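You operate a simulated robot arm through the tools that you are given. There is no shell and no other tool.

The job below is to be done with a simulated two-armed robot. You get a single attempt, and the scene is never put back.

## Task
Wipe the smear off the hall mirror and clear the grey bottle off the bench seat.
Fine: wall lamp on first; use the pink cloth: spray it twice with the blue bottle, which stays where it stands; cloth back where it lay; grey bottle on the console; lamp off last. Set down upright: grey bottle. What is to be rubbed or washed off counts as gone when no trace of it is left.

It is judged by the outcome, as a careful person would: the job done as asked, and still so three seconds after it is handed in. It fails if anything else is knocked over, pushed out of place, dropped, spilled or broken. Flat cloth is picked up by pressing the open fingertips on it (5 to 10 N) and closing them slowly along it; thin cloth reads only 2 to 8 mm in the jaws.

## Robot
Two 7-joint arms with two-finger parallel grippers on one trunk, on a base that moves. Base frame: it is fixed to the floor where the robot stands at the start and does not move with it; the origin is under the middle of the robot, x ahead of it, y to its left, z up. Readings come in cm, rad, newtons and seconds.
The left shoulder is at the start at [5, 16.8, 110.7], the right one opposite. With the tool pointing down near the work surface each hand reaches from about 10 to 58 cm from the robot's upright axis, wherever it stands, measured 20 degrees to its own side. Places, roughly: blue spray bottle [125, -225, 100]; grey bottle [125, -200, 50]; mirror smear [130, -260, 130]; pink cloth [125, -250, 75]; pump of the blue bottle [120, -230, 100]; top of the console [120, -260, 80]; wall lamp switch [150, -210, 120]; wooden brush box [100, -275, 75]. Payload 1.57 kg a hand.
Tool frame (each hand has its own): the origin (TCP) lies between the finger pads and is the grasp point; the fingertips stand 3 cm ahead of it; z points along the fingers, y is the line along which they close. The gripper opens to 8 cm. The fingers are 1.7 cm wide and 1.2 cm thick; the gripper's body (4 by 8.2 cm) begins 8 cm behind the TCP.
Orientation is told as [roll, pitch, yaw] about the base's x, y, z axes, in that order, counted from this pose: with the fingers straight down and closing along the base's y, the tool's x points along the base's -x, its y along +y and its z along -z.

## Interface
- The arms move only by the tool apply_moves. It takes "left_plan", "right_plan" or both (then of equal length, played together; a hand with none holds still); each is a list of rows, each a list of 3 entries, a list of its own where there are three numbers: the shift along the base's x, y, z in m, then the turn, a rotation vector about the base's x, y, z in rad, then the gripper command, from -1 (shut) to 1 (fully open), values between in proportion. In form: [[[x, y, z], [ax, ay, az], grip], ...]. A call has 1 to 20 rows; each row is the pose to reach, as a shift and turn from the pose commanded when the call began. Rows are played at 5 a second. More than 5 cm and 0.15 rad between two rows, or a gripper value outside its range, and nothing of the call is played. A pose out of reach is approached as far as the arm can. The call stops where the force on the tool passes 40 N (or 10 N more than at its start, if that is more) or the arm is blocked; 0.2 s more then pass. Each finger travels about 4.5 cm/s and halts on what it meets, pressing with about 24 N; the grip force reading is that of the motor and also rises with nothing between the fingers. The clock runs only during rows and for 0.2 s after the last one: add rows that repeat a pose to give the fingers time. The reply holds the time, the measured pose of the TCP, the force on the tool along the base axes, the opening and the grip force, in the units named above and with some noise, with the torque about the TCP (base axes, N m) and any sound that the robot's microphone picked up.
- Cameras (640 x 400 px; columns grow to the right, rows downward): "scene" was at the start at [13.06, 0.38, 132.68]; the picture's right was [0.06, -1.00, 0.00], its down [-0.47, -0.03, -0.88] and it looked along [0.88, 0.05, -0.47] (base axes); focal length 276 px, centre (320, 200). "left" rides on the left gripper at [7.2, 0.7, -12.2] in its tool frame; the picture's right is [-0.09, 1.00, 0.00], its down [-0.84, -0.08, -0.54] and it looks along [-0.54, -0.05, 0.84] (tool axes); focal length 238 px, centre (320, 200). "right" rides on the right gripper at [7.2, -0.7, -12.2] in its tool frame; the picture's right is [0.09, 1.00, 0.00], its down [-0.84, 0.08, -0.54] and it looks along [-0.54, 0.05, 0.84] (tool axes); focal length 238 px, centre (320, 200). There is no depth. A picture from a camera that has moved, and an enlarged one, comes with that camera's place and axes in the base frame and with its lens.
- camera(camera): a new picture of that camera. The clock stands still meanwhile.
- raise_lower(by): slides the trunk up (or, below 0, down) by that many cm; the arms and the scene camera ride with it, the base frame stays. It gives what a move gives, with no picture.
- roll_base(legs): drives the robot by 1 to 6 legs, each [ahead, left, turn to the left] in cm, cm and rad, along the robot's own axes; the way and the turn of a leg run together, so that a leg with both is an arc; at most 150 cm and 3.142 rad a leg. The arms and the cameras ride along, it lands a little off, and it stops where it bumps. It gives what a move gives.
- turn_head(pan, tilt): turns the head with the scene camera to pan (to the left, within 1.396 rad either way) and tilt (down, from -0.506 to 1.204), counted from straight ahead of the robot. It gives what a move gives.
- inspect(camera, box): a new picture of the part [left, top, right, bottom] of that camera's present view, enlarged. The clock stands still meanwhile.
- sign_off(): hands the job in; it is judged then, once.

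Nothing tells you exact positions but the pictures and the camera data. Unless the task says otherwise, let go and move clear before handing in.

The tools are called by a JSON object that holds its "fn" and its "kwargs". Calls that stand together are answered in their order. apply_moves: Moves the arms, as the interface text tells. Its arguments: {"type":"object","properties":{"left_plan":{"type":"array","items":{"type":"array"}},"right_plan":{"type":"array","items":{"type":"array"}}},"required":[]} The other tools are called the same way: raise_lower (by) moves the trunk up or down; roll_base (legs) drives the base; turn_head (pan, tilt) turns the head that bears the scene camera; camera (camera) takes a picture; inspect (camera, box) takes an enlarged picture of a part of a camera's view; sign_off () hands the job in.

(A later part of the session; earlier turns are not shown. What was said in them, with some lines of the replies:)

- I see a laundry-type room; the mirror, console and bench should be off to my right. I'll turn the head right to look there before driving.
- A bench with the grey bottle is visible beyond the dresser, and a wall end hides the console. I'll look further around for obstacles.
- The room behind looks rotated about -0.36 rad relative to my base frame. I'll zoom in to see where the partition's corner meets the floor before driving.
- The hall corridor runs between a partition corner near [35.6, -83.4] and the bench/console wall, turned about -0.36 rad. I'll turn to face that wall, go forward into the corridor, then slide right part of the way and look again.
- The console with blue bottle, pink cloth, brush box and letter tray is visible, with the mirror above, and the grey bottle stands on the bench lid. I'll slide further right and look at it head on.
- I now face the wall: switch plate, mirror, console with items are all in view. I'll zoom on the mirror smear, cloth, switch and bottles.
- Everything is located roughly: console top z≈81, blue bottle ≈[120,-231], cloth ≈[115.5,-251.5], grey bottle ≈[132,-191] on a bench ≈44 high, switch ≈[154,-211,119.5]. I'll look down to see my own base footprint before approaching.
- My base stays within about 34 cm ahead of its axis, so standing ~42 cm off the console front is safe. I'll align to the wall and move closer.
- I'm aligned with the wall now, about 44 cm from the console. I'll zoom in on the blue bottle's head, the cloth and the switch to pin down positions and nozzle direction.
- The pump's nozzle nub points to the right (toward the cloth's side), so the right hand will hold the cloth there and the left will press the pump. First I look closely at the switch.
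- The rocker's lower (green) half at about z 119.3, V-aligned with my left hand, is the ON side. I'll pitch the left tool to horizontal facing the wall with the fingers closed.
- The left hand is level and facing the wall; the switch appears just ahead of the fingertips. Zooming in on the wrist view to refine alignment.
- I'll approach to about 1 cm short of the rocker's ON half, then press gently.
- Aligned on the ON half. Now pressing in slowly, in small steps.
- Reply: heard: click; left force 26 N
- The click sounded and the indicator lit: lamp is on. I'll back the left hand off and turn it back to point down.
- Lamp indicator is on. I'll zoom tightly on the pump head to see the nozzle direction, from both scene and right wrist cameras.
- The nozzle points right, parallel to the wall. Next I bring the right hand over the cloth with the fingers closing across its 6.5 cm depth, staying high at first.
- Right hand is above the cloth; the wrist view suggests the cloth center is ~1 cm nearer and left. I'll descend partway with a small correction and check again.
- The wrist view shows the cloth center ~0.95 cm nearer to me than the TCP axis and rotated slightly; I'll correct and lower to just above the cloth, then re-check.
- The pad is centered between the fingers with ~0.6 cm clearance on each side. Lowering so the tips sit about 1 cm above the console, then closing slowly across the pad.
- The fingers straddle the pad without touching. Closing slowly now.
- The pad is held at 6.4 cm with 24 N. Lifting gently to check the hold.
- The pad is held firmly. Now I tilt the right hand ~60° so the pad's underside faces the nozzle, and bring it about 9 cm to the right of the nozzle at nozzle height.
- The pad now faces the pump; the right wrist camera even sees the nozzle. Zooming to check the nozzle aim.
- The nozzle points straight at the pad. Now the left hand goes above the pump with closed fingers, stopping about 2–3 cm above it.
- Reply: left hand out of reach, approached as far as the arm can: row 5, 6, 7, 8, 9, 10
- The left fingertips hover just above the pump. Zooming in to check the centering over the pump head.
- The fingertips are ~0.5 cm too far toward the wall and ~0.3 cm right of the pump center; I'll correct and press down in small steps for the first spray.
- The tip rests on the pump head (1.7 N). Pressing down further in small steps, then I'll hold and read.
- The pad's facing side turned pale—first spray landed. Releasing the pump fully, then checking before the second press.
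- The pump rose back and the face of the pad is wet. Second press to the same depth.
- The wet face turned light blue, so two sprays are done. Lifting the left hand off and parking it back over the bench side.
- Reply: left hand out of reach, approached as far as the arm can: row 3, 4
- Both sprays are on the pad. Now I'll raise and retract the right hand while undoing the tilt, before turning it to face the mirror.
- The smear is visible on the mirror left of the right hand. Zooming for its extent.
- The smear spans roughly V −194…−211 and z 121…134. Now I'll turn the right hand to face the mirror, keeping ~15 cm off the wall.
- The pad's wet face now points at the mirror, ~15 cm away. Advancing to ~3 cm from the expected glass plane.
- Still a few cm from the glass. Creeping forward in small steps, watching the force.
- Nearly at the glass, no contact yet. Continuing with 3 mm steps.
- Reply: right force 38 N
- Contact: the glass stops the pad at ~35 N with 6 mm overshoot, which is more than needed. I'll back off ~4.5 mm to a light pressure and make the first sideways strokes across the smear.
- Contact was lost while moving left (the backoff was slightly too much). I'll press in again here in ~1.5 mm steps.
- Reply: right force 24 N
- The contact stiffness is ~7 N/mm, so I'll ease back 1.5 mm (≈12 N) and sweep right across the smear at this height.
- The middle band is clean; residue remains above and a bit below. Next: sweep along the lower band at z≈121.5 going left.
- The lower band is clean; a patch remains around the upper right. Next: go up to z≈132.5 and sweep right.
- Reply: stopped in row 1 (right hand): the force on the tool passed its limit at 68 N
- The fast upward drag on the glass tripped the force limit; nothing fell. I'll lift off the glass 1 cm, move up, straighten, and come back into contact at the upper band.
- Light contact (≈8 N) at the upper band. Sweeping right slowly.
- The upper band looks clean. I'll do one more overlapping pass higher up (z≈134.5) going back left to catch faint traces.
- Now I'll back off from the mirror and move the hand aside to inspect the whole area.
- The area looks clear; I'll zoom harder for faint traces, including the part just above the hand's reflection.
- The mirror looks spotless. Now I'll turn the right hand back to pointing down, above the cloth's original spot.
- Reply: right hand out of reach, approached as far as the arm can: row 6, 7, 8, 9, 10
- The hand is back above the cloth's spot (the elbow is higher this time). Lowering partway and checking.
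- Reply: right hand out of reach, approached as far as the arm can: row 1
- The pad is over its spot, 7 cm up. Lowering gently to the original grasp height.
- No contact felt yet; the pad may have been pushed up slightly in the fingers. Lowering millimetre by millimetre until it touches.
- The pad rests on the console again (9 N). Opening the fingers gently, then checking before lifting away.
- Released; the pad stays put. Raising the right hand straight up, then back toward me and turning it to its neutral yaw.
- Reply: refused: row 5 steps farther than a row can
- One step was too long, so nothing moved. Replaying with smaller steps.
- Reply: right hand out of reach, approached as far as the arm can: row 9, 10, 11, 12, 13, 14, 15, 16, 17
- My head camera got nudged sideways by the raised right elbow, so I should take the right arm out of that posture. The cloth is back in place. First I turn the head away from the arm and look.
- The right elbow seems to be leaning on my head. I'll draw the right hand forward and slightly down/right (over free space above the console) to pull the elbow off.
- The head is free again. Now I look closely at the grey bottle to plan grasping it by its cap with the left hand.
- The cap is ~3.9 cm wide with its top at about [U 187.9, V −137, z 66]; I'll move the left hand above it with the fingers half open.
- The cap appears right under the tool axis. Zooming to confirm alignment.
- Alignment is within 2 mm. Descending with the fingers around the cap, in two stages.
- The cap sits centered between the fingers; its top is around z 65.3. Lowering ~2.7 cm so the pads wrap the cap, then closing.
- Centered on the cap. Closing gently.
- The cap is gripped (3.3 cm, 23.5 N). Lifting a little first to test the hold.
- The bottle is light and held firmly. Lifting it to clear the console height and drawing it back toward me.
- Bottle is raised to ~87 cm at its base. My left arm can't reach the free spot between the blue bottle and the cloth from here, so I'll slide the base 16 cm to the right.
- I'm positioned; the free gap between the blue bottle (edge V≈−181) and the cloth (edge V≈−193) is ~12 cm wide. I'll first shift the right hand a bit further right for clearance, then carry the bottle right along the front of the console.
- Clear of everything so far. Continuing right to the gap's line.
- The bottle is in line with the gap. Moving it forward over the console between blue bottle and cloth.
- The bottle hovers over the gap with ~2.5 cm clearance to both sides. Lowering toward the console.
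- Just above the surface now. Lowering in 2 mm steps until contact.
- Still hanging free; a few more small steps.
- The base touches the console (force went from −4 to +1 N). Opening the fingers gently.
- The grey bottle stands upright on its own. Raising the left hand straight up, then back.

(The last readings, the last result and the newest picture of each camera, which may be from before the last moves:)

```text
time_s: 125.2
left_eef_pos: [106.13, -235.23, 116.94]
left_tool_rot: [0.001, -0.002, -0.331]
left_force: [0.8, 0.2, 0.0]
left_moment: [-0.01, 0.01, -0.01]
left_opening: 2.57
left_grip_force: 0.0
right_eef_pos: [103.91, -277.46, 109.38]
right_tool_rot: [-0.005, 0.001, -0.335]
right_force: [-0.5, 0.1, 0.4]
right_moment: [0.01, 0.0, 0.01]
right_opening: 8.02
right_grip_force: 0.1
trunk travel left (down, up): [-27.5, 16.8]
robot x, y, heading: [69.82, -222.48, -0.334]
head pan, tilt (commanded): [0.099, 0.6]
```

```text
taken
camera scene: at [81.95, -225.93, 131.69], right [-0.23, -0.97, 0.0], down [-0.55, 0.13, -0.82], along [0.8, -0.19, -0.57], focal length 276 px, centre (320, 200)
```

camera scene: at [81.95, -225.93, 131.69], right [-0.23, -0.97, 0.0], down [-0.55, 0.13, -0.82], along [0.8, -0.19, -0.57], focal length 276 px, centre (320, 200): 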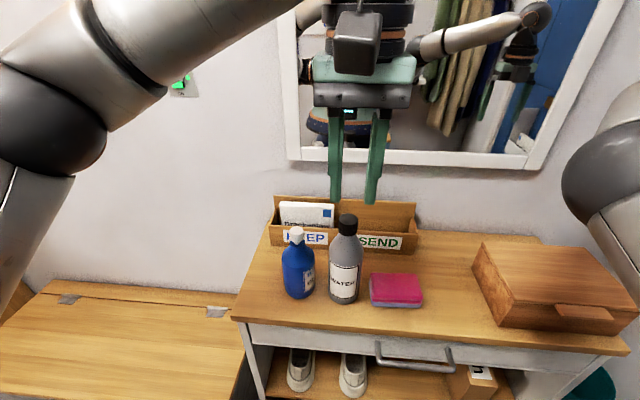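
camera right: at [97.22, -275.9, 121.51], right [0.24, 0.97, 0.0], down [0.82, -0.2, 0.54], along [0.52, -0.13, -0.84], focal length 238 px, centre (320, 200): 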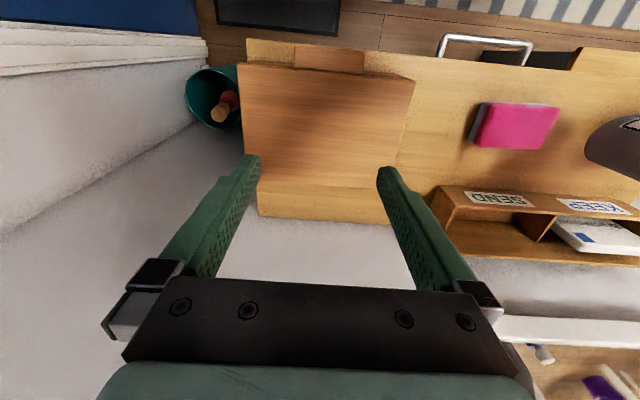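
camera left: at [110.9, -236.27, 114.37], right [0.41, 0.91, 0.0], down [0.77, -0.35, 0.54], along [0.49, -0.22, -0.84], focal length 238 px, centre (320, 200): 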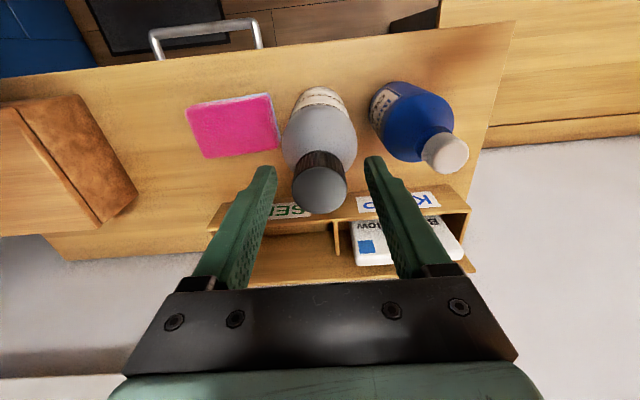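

Bottle placed. Moving the left hand back to the left, and then I'll recheck the mirror from this new viewpoint.

{"fn": "apply_moves", "kwargs": {"left_plan": [[[0.014, 0.0401, 0], [0, 0, 0], -1], [[0.0281, 0.0802, 0], [0, 0, 0], -1], [[0.0421, 0.1203, 0], [0, 0, 0], -1], [[0.0562, 0.1604, 0], [0, 0, 0], -1], [[0.0702, 0.2005, 0], [0, 0, 0], -1], [[0.0843, 0.2406, 0], [0, 0, 0], -1], [[0.0983, 0.2807, 0], [0, 0, 0], -1], [[0.1124, 0.3209, 0], [0, 0, 0], -1], [[0.1124, 0.3209, 0], [0, 0, 0], -1]]}}

{"fn": "turn_head", "kwargs": {"pan": -0.2, "tilt": 0.15}}

{"fn": "camera", "kwargs": {"camera": "scene"}}

{"fn": "inspect", "kwargs": {"camera": "scene", "box": [240, 100, 440, 260]}}

```text
time_s: 127.2
left_eef_pos: [117.34, -203.22, 116.89]
left_tool_rot: [-0.001, 0.001, -0.333]
left_force: [0.4, -0.3, -0.4]
left_moment: [-0.02, 0.03, 0.01]
left_opening: 0.0
left_grip_force: 20.9
right_eef_pos: [104.07, -277.57, 109.28]
right_tool_rot: [-0.003, 0.001, -0.335]
right_force: [-0.2, -0.2, -0.5]
right_moment: [-0.01, 0.03, 0.01]
right_opening: 8.01
right_grip_force: 0.1
trunk travel left (down, up): [-27.5, 16.8]
robot x, y, heading: [69.46, -222.45, -0.329]
head pan, tilt (commanded): [0.099, 0.6]
```

```text
time_s: 128.1
left_eef_pos: [117.28, -203.16, 116.97]
left_tool_rot: [0.0, 0.0, -0.331]
left_force: [0.2, -0.6, 0.6]
left_moment: [0.0, 0.01, 0.04]
left_opening: 0.01
left_grip_force: 21.2
right_eef_pos: [103.95, -277.57, 109.29]
right_tool_rot: [-0.004, 0.001, -0.334]
right_force: [0.0, 0.3, -0.2]
right_moment: [0.0, -0.02, 0.02]
right_opening: 8.0
right_grip_force: 0.1
trunk travel left (down, up): [-27.5, 16.8]
robot x, y, heading: [69.65, -222.49, -0.331]
head pan, tilt (commanded): [-0.201, 0.15]
```

```text
taken
camera scene: at [81.32, -228.59, 135.83], right [-0.51, -0.86, 0.0], down [-0.13, 0.08, -0.99], along [0.85, -0.5, -0.15], focal length 276 px, centre (320, 200)
```

scene: 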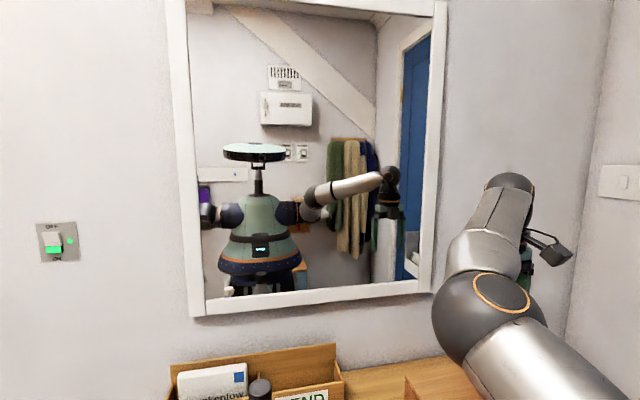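

```text
2.50 times, centred on (340, 180) of scene
camera zoom: at [81.32, -228.59, 135.83], right [-0.51, -0.86, 0.0], down [-0.13, 0.08, -0.99], along [0.85, -0.5, -0.15], focal length 689 px, centre (270, 250)
```

zoom: 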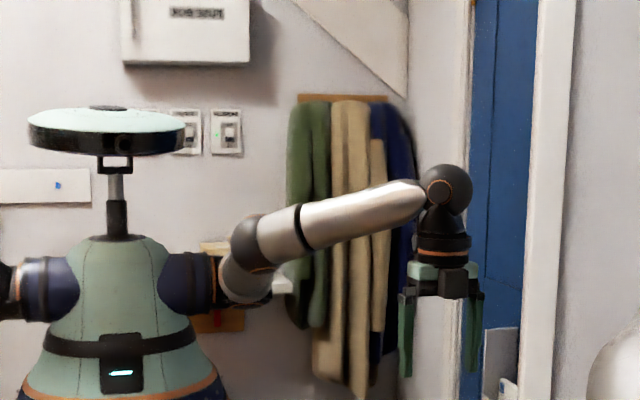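

The mirror region where the smear was (around image [290–362, 167–225]) looks clear. A tighter zoom to be sure.

{"fn": "inspect", "kwargs": {"camera": "scene", "box": [270, 150, 380, 240]}}

{"fn": "inspect", "kwargs": {"camera": "scene", "box": [190, 20, 440, 160]}}

{"fn": "inspect", "kwargs": {"camera": "scene", "box": [190, 200, 440, 320]}}

```text
4.44 times, centred on (325, 195) of scene
camera zoom: at [81.32, -228.59, 135.83], right [-0.51, -0.86, 0.0], down [-0.13, 0.08, -0.99], along [0.85, -0.5, -0.15], focal length 1224 px, centre (298, 222)
```

zoom: 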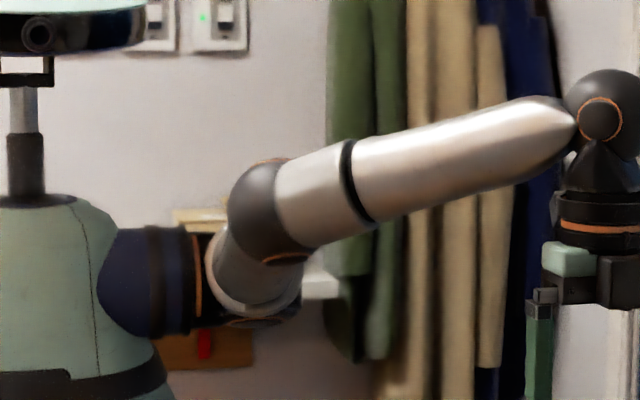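

```text
2.56 times, centred on (315, 90) of scene
camera zoom: at [81.32, -228.59, 135.83], right [-0.51, -0.86, 0.0], down [-0.13, 0.08, -0.99], along [0.85, -0.5, -0.15], focal length 705 px, centre (333, 482)
```

zoom: 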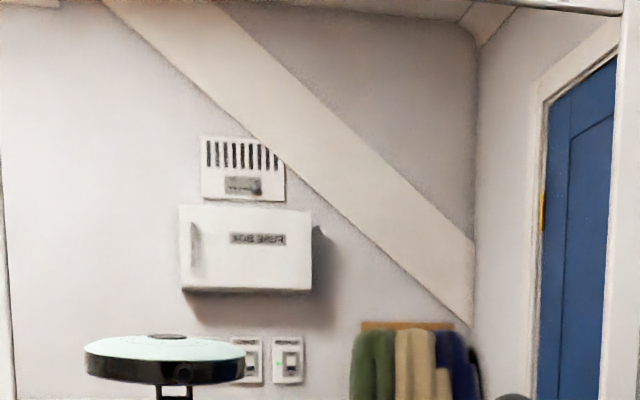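

```text
2.56 times, centred on (315, 260) of scene
camera zoom: at [81.32, -228.59, 135.83], right [-0.51, -0.86, 0.0], down [-0.13, 0.08, -0.99], along [0.85, -0.5, -0.15], focal length 705 px, centre (333, 46)
```

zoom: 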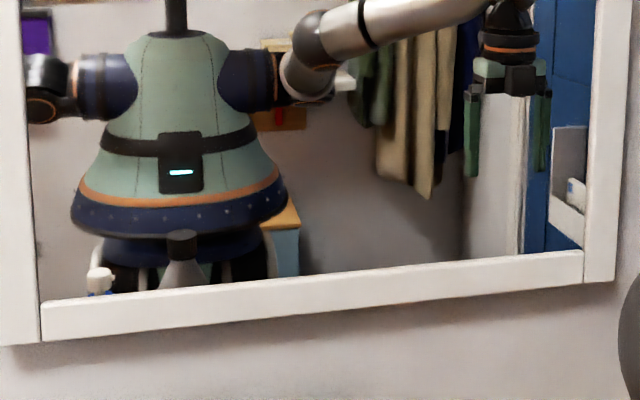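

The mirror is spotless, grey bottle and cloth are placed. Last: lamp off. I'll turn the left hand horizontal again toward the switch, aiming at the upper (OFF) half.

{"fn": "apply_moves", "kwargs": {"left_plan": [[[0.0116, 0.0001, 0.0037], [-0.0472, -0.1348, 0], -1], [[0.0232, 0.0003, 0.0075], [-0.0944, -0.2695, 0], -1], [[0.0348, 0.0004, 0.0112], [-0.1416, -0.4043, 0], -1], [[0.0464, 0.0005, 0.0149], [-0.1888, -0.5391, 0], -1], [[0.058, 0.0006, 0.0186], [-0.236, -0.6738, 0], -1], [[0.0696, 0.0008, 0.0224], [-0.2833, -0.8086, 0], -1], [[0.0812, 0.0009, 0.0261], [-0.3305, -0.9433, 0], -1], [[0.0928, 0.001, 0.0298], [-0.3777, -1.0781, 0], -1], [[0.1044, 0.0011, 0.0335], [-0.4249, -1.2129, 0], -1], [[0.116, 0.0013, 0.0373], [-0.4721, -1.3476, 0], -1], [[0.1276, 0.0014, 0.041], [-0.5193, -1.4824, 0], -1], [[0.1276, 0.0014, 0.041], [-0.5193, -1.4824, 0], -1]]}}

{"fn": "turn_head", "kwargs": {"pan": 0.35, "tilt": 0.2}}

{"fn": "camera", "kwargs": {"camera": "scene"}}

{"fn": "camera", "kwargs": {"camera": "left"}}

{"fn": "inspect", "kwargs": {"camera": "left", "box": [270, 60, 370, 180]}}

```text
time_s: 130.7
left_eef_pos: [129.96, -203.14, 121.23]
left_tool_rot: [-1.868, -1.565, 1.531]
left_force: [-0.2, 1.0, 0.6]
left_moment: [0.03, 0.01, 0.01]
left_opening: 0.0
left_grip_force: 21.6
right_eef_pos: [104.06, -277.55, 109.25]
right_tool_rot: [-0.005, 0.003, -0.336]
right_force: [0.2, 0.4, 1.0]
right_moment: [0.0, 0.0, -0.01]
right_opening: 8.04
right_grip_force: 0.0
trunk travel left (down, up): [-27.5, 16.8]
robot x, y, heading: [69.47, -222.92, -0.335]
head pan, tilt (commanded): [-0.201, 0.15]
```

```text
time_s: 131.7
left_eef_pos: [129.97, -202.96, 121.19]
left_tool_rot: [-1.577, -1.566, 1.24]
left_force: [-0.7, 0.1, -0.7]
left_moment: [0.01, -0.02, 0.03]
left_opening: 0.02
left_grip_force: 20.9
right_eef_pos: [104.04, -277.63, 109.31]
right_tool_rot: [-0.007, 0.001, -0.335]
right_force: [0.4, -0.1, 0.1]
right_moment: [0.01, -0.01, -0.03]
right_opening: 8.0
right_grip_force: 0.0
trunk travel left (down, up): [-27.5, 16.8]
robot x, y, heading: [69.62, -222.27, -0.33]
head pan, tilt (commanded): [0.351, 0.201]
```

```text
taken
camera scene: at [82.66, -223.72, 135.37], right [0.02, -1.0, 0.0], down [-0.2, 0.0, -0.98], along [0.98, 0.02, -0.2], focal length 276 px, centre (320, 200)
```

scene: 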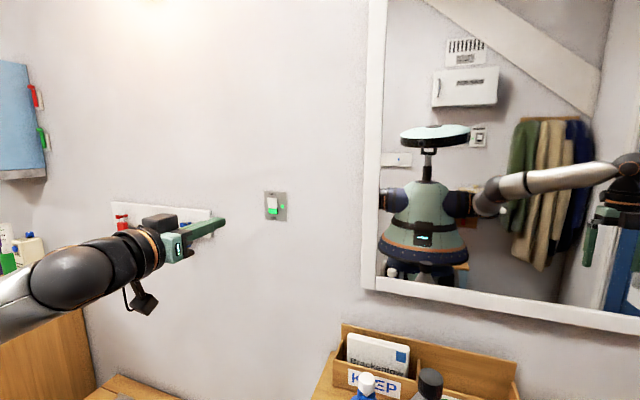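

```text
taken
camera left: at [118.87, -198.4, 114.1], right [0.33, 0.94, 0.09], down [-0.54, 0.11, 0.84], along [0.78, -0.32, 0.54], focal length 238 px, centre (320, 200)
```

left: 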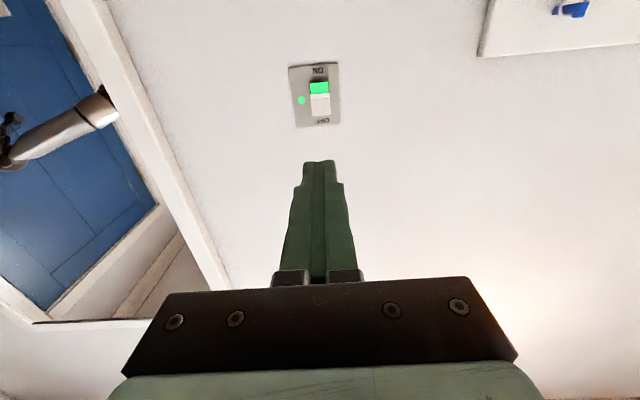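

```text
3.33 times, centred on (320, 120) of left
camera zoom: at [118.87, -198.4, 114.1], right [0.33, 0.94, 0.09], down [-0.54, 0.11, 0.84], along [0.78, -0.32, 0.54], focal length 794 px, centre (320, 467)
```

zoom: 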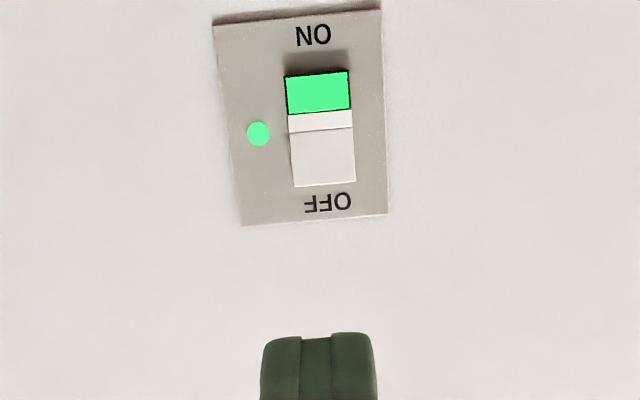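

Aligned with the OFF half. Advancing to ~1 cm from the switch.

{"fn": "apply_moves", "kwargs": {"left_plan": [[[0.0378, -0.0132, -0.001], [0, 0, 0], -1], [[0.0755, -0.0264, -0.001], [0, 0, 0], -1], [[0.1133, -0.0397, -0.001], [0, 0, 0], -1], [[0.1463, -0.0512, -0.001], [0, 0, 0], -1], [[0.1652, -0.0578, -0.001], [0, 0, 0], -1], [[0.1652, -0.0578, -0.001], [0, 0, 0], -1]]}}

{"fn": "inspect", "kwargs": {"camera": "scene", "box": [230, 170, 330, 250]}}

{"fn": "camera", "kwargs": {"camera": "left"}}

```text
time_s: 133.1
left_eef_pos: [146.47, -208.8, 121.14]
left_tool_rot: [-1.713, -1.568, 1.374]
left_force: [0.3, 0.3, 1.1]
left_moment: [0.04, 0.0, -0.06]
left_opening: 0.01
left_grip_force: 22.2
right_eef_pos: [104.04, -277.57, 109.32]
right_tool_rot: [-0.004, 0.001, -0.335]
right_force: [-0.6, -0.4, 0.2]
right_moment: [0.01, -0.02, -0.02]
right_opening: 7.99
right_grip_force: 0.1
trunk travel left (down, up): [-27.5, 16.8]
robot x, y, heading: [69.2, -222.41, -0.336]
head pan, tilt (commanded): [0.351, 0.201]
```

```text
5.00 times, centred on (280, 210) of scene
camera zoom: at [82.65, -223.71, 135.37], right [0.02, -1.0, 0.0], down [-0.2, 0.0, -0.98], along [0.98, 0.02, -0.2], focal length 1378 px, centre (520, 150)
```

zoom: 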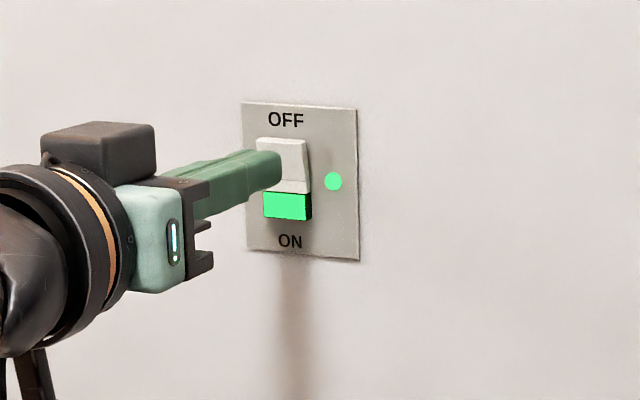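

```text
taken
camera left: at [135.34, -204.13, 114.05], right [0.33, 0.94, 0.09], down [-0.54, 0.11, 0.84], along [0.78, -0.32, 0.54], focal length 238 px, centre (320, 200)
```

left: 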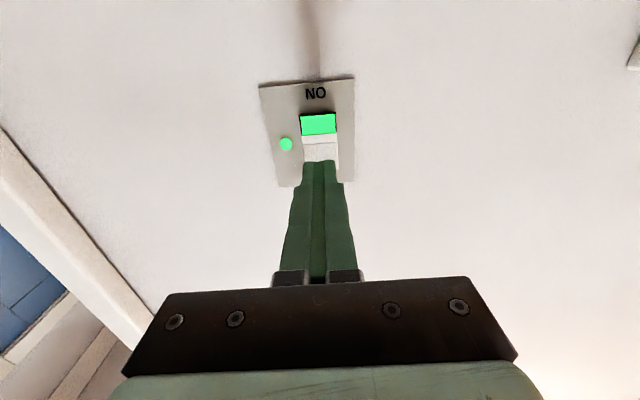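

Tip is on the OFF half. Pressing in with small steps.

{"fn": "apply_moves", "kwargs": {"left_plan": [[[0.0038, -0.0013, 0], [0, 0, 0], -1], [[0.0075, -0.0026, 0], [0, 0, 0], -1], [[0.0113, -0.004, 0], [0, 0, 0], -1], [[0.0142, -0.005, 0], [0, 0, 0], -1], [[0.017, -0.006, 0], [0, 0, 0], -1]]}}

{"fn": "inspect", "kwargs": {"camera": "scene", "box": [230, 170, 330, 250]}}

```text
time_s: 134.3
left_eef_pos: [148.23, -209.48, 121.29]
left_tool_rot: [-1.747, -1.568, 1.409]
left_force: [-6.7, 0.6, -0.2]
left_moment: [-0.04, 0.06, 0.01]
left_opening: 0.01
left_grip_force: 21.0
right_eef_pos: [104.01, -277.64, 109.43]
right_tool_rot: [-0.004, 0.001, -0.336]
right_force: [0.0, -0.6, -0.1]
right_moment: [-0.02, -0.02, 0.02]
right_opening: 7.98
right_grip_force: 0.1
trunk travel left (down, up): [-27.5, 16.8]
robot x, y, heading: [69.86, -222.64, -0.335]
head pan, tilt (commanded): [0.351, 0.201]
heard: click
```

```text
5.00 times, centred on (280, 210) of scene
camera zoom: at [82.55, -223.69, 135.38], right [0.02, -1.0, 0.0], down [-0.2, 0.0, -0.98], along [0.98, 0.02, -0.2], focal length 1378 px, centre (520, 150)
```

zoom: 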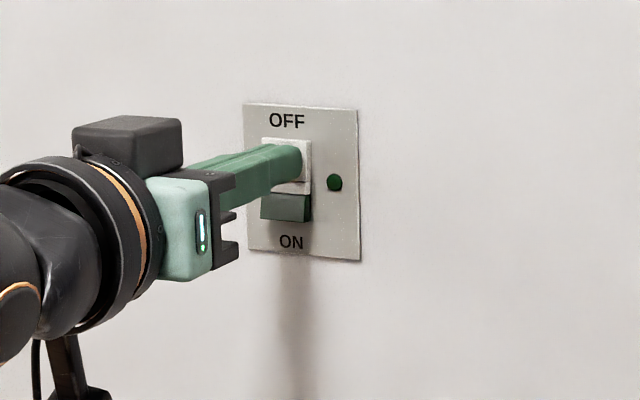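

Click and the indicator is dark: lamp is off. Backing the left hand well clear and checking the final scene.

{"fn": "apply_moves", "kwargs": {"left_plan": [[[-0.0378, 0.0132, 0], [0, 0, 0], -1], [[-0.0755, 0.0264, 0], [0, 0, 0], -1], [[-0.1133, 0.0397, 0], [0, 0, 0], -1], [[-0.151, 0.0529, 0], [0, 0, 0], -1], [[-0.1888, 0.0661, 0], [0, 0, 0], -1], [[-0.1888, 0.0661, 0], [0, 0, 0], -1]]}}

{"fn": "turn_head", "kwargs": {"pan": 0.0, "tilt": 0.45}}

{"fn": "camera", "kwargs": {"camera": "scene"}}

{"fn": "inspect", "kwargs": {"camera": "scene", "box": [220, 180, 540, 380]}}

{"fn": "inspect", "kwargs": {"camera": "scene", "box": [100, 60, 240, 180]}}

```text
time_s: 135.7
left_eef_pos: [129.4, -202.95, 121.1]
left_tool_rot: [-1.469, -1.566, 1.132]
left_force: [0.2, -0.2, -0.3]
left_moment: [-0.04, -0.04, -0.03]
left_opening: 0.0
left_grip_force: 21.2
right_eef_pos: [104.02, -277.58, 109.35]
right_tool_rot: [-0.004, 0.001, -0.335]
right_force: [-0.1, -0.3, 0.4]
right_moment: [-0.04, 0.0, -0.01]
right_opening: 8.03
right_grip_force: 0.2
trunk travel left (down, up): [-27.5, 16.8]
robot x, y, heading: [69.65, -222.39, -0.333]
head pan, tilt (commanded): [0.351, 0.201]
```

```text
time_s: 136.5
left_eef_pos: [129.43, -203.08, 121.12]
left_tool_rot: [-1.583, -1.565, 1.246]
left_force: [-0.5, 0.9, 0.2]
left_moment: [0.02, -0.02, 0.0]
left_opening: 0.0
left_grip_force: 21.6
right_eef_pos: [104.01, -277.45, 109.37]
right_tool_rot: [-0.005, 0.001, -0.335]
right_force: [1.5, -0.9, 0.6]
right_moment: [0.0, 0.02, -0.01]
right_opening: 7.99
right_grip_force: 0.0
trunk travel left (down, up): [-27.5, 16.8]
robot x, y, heading: [69.63, -222.4, -0.331]
head pan, tilt (commanded): [0.0, 0.45]
```

```text
taken
camera scene: at [82.02, -226.88, 133.05], right [-0.33, -0.94, 0.0], down [-0.41, 0.14, -0.9], along [0.85, -0.29, -0.43], focal length 276 px, centre (320, 200)
```

scene: 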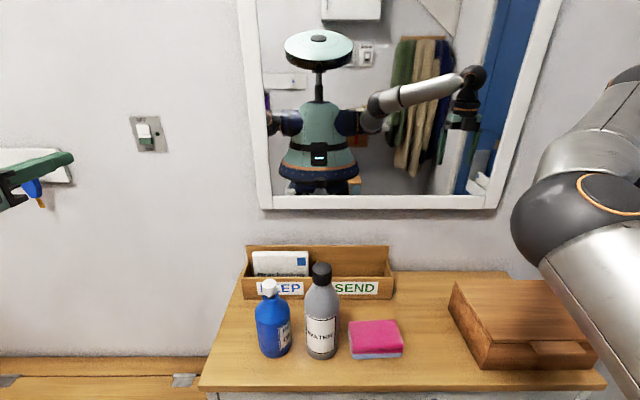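

```text
2.00 times, centred on (380, 280) of scene
camera zoom: at [82.02, -226.88, 133.05], right [-0.33, -0.94, 0.0], down [-0.41, 0.14, -0.9], along [0.85, -0.29, -0.43], focal length 551 px, centre (200, 40)
```

zoom: 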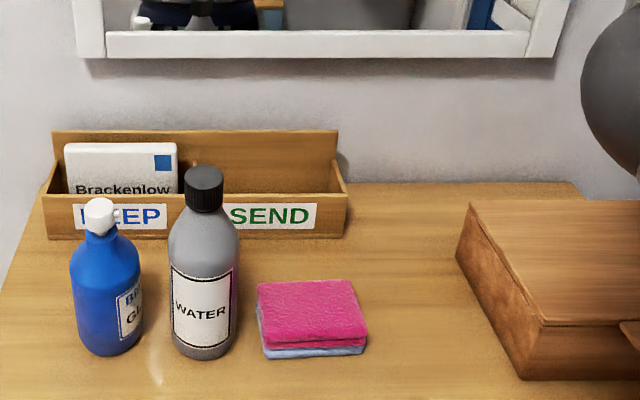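

```text
3.33 times, centred on (170, 120) of scene
camera zoom: at [82.02, -226.88, 133.05], right [-0.33, -0.94, 0.0], down [-0.41, 0.14, -0.9], along [0.85, -0.29, -0.43], focal length 918 px, centre (820, 467)
```

zoom: 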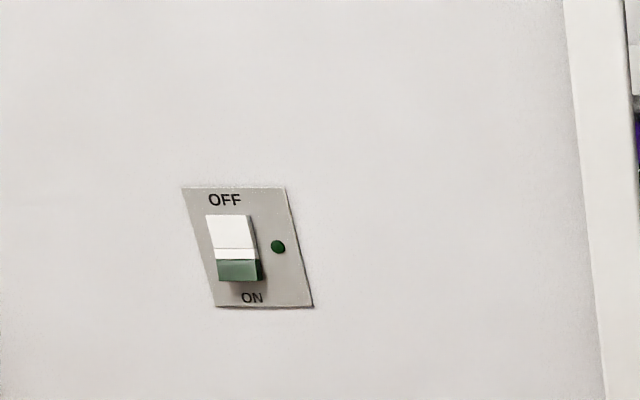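

Everything appears in place. One last zoom on the mirror and a glance at the bench before handing in.

{"fn": "inspect", "kwargs": {"camera": "scene", "box": [250, 20, 530, 210]}}

{"fn": "turn_head", "kwargs": {"pan": 0.3, "tilt": 0.7}}

{"fn": "camera", "kwargs": {"camera": "scene"}}

```text
2.11 times, centred on (390, 115) of scene
camera zoom: at [82.02, -226.88, 133.05], right [-0.33, -0.94, 0.0], down [-0.41, 0.14, -0.9], along [0.85, -0.29, -0.43], focal length 580 px, centre (173, 379)
```

zoom: 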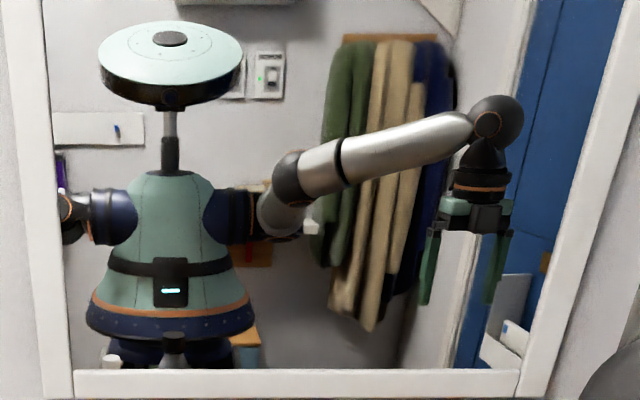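

```text
time_s: 137.3
left_eef_pos: [129.65, -202.9, 121.19]
left_tool_rot: [-1.576, -1.565, 1.238]
left_force: [-0.8, 0.4, -0.5]
left_moment: [0.0, 0.02, 0.03]
left_opening: 0.0
left_grip_force: 21.1
right_eef_pos: [104.01, -277.47, 109.24]
right_tool_rot: [-0.006, 0.002, -0.335]
right_force: [0.4, 0.5, -0.2]
right_moment: [0.01, 0.01, -0.02]
right_opening: 8.0
right_grip_force: 0.0
trunk travel left (down, up): [-27.5, 16.8]
robot x, y, heading: [69.33, -222.31, -0.333]
head pan, tilt (commanded): [0.3, 0.7]
```

```text
taken
camera scene: at [81.83, -224.16, 130.83], right [-0.03, -1.0, 0.0], down [-0.64, 0.02, -0.77], along [0.76, -0.03, -0.64], focal length 276 px, centre (320, 200)
```

scene: 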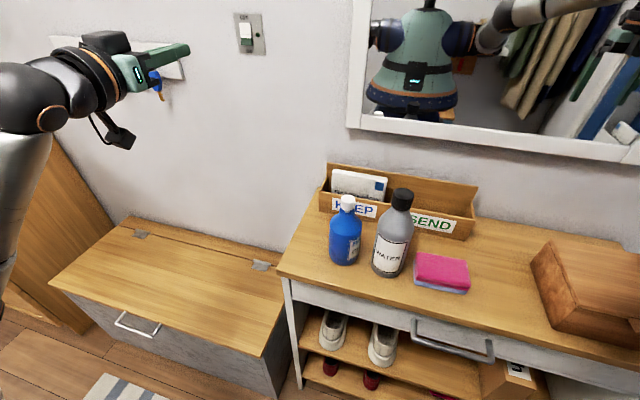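

The mirror is clean and the bench seat is empty. The grey bottle stands upright on the console, with the cloth back in its spot and the blue bottle where it stood. The lamp is off and both hands are clear, so I'm handing in.

{"fn": "sign_off", "kwargs": {}}

```text
The job is handed in.
```

The job is finished and handed in; I haven't seen the judge's result. From the last pictures:

- **Mirror:** no trace of the smear showed in close-ups from two positions.
- **Lamp:** it was switched on first and off last. Each press clicked, and the switch light is dark now.
- **Cloth:** the pink cloth got two sprays from the blue bottle, which never moved. It is back where it lay. It is still damp on its underside, and the lower fold looks slightly shifted from the upper one.
- **Grey bottle:** it stands upright on the console, between the blue bottle and the cloth, and the bench seat is clear.

Two things went slightly wrong along the way. One wiping stroke pushed too hard on the mirror, about 68 N, and stopped itself. Later my right elbow pushed against my own head until I moved the arm away. I saw no damage from either, and nothing was knocked over or dropped.
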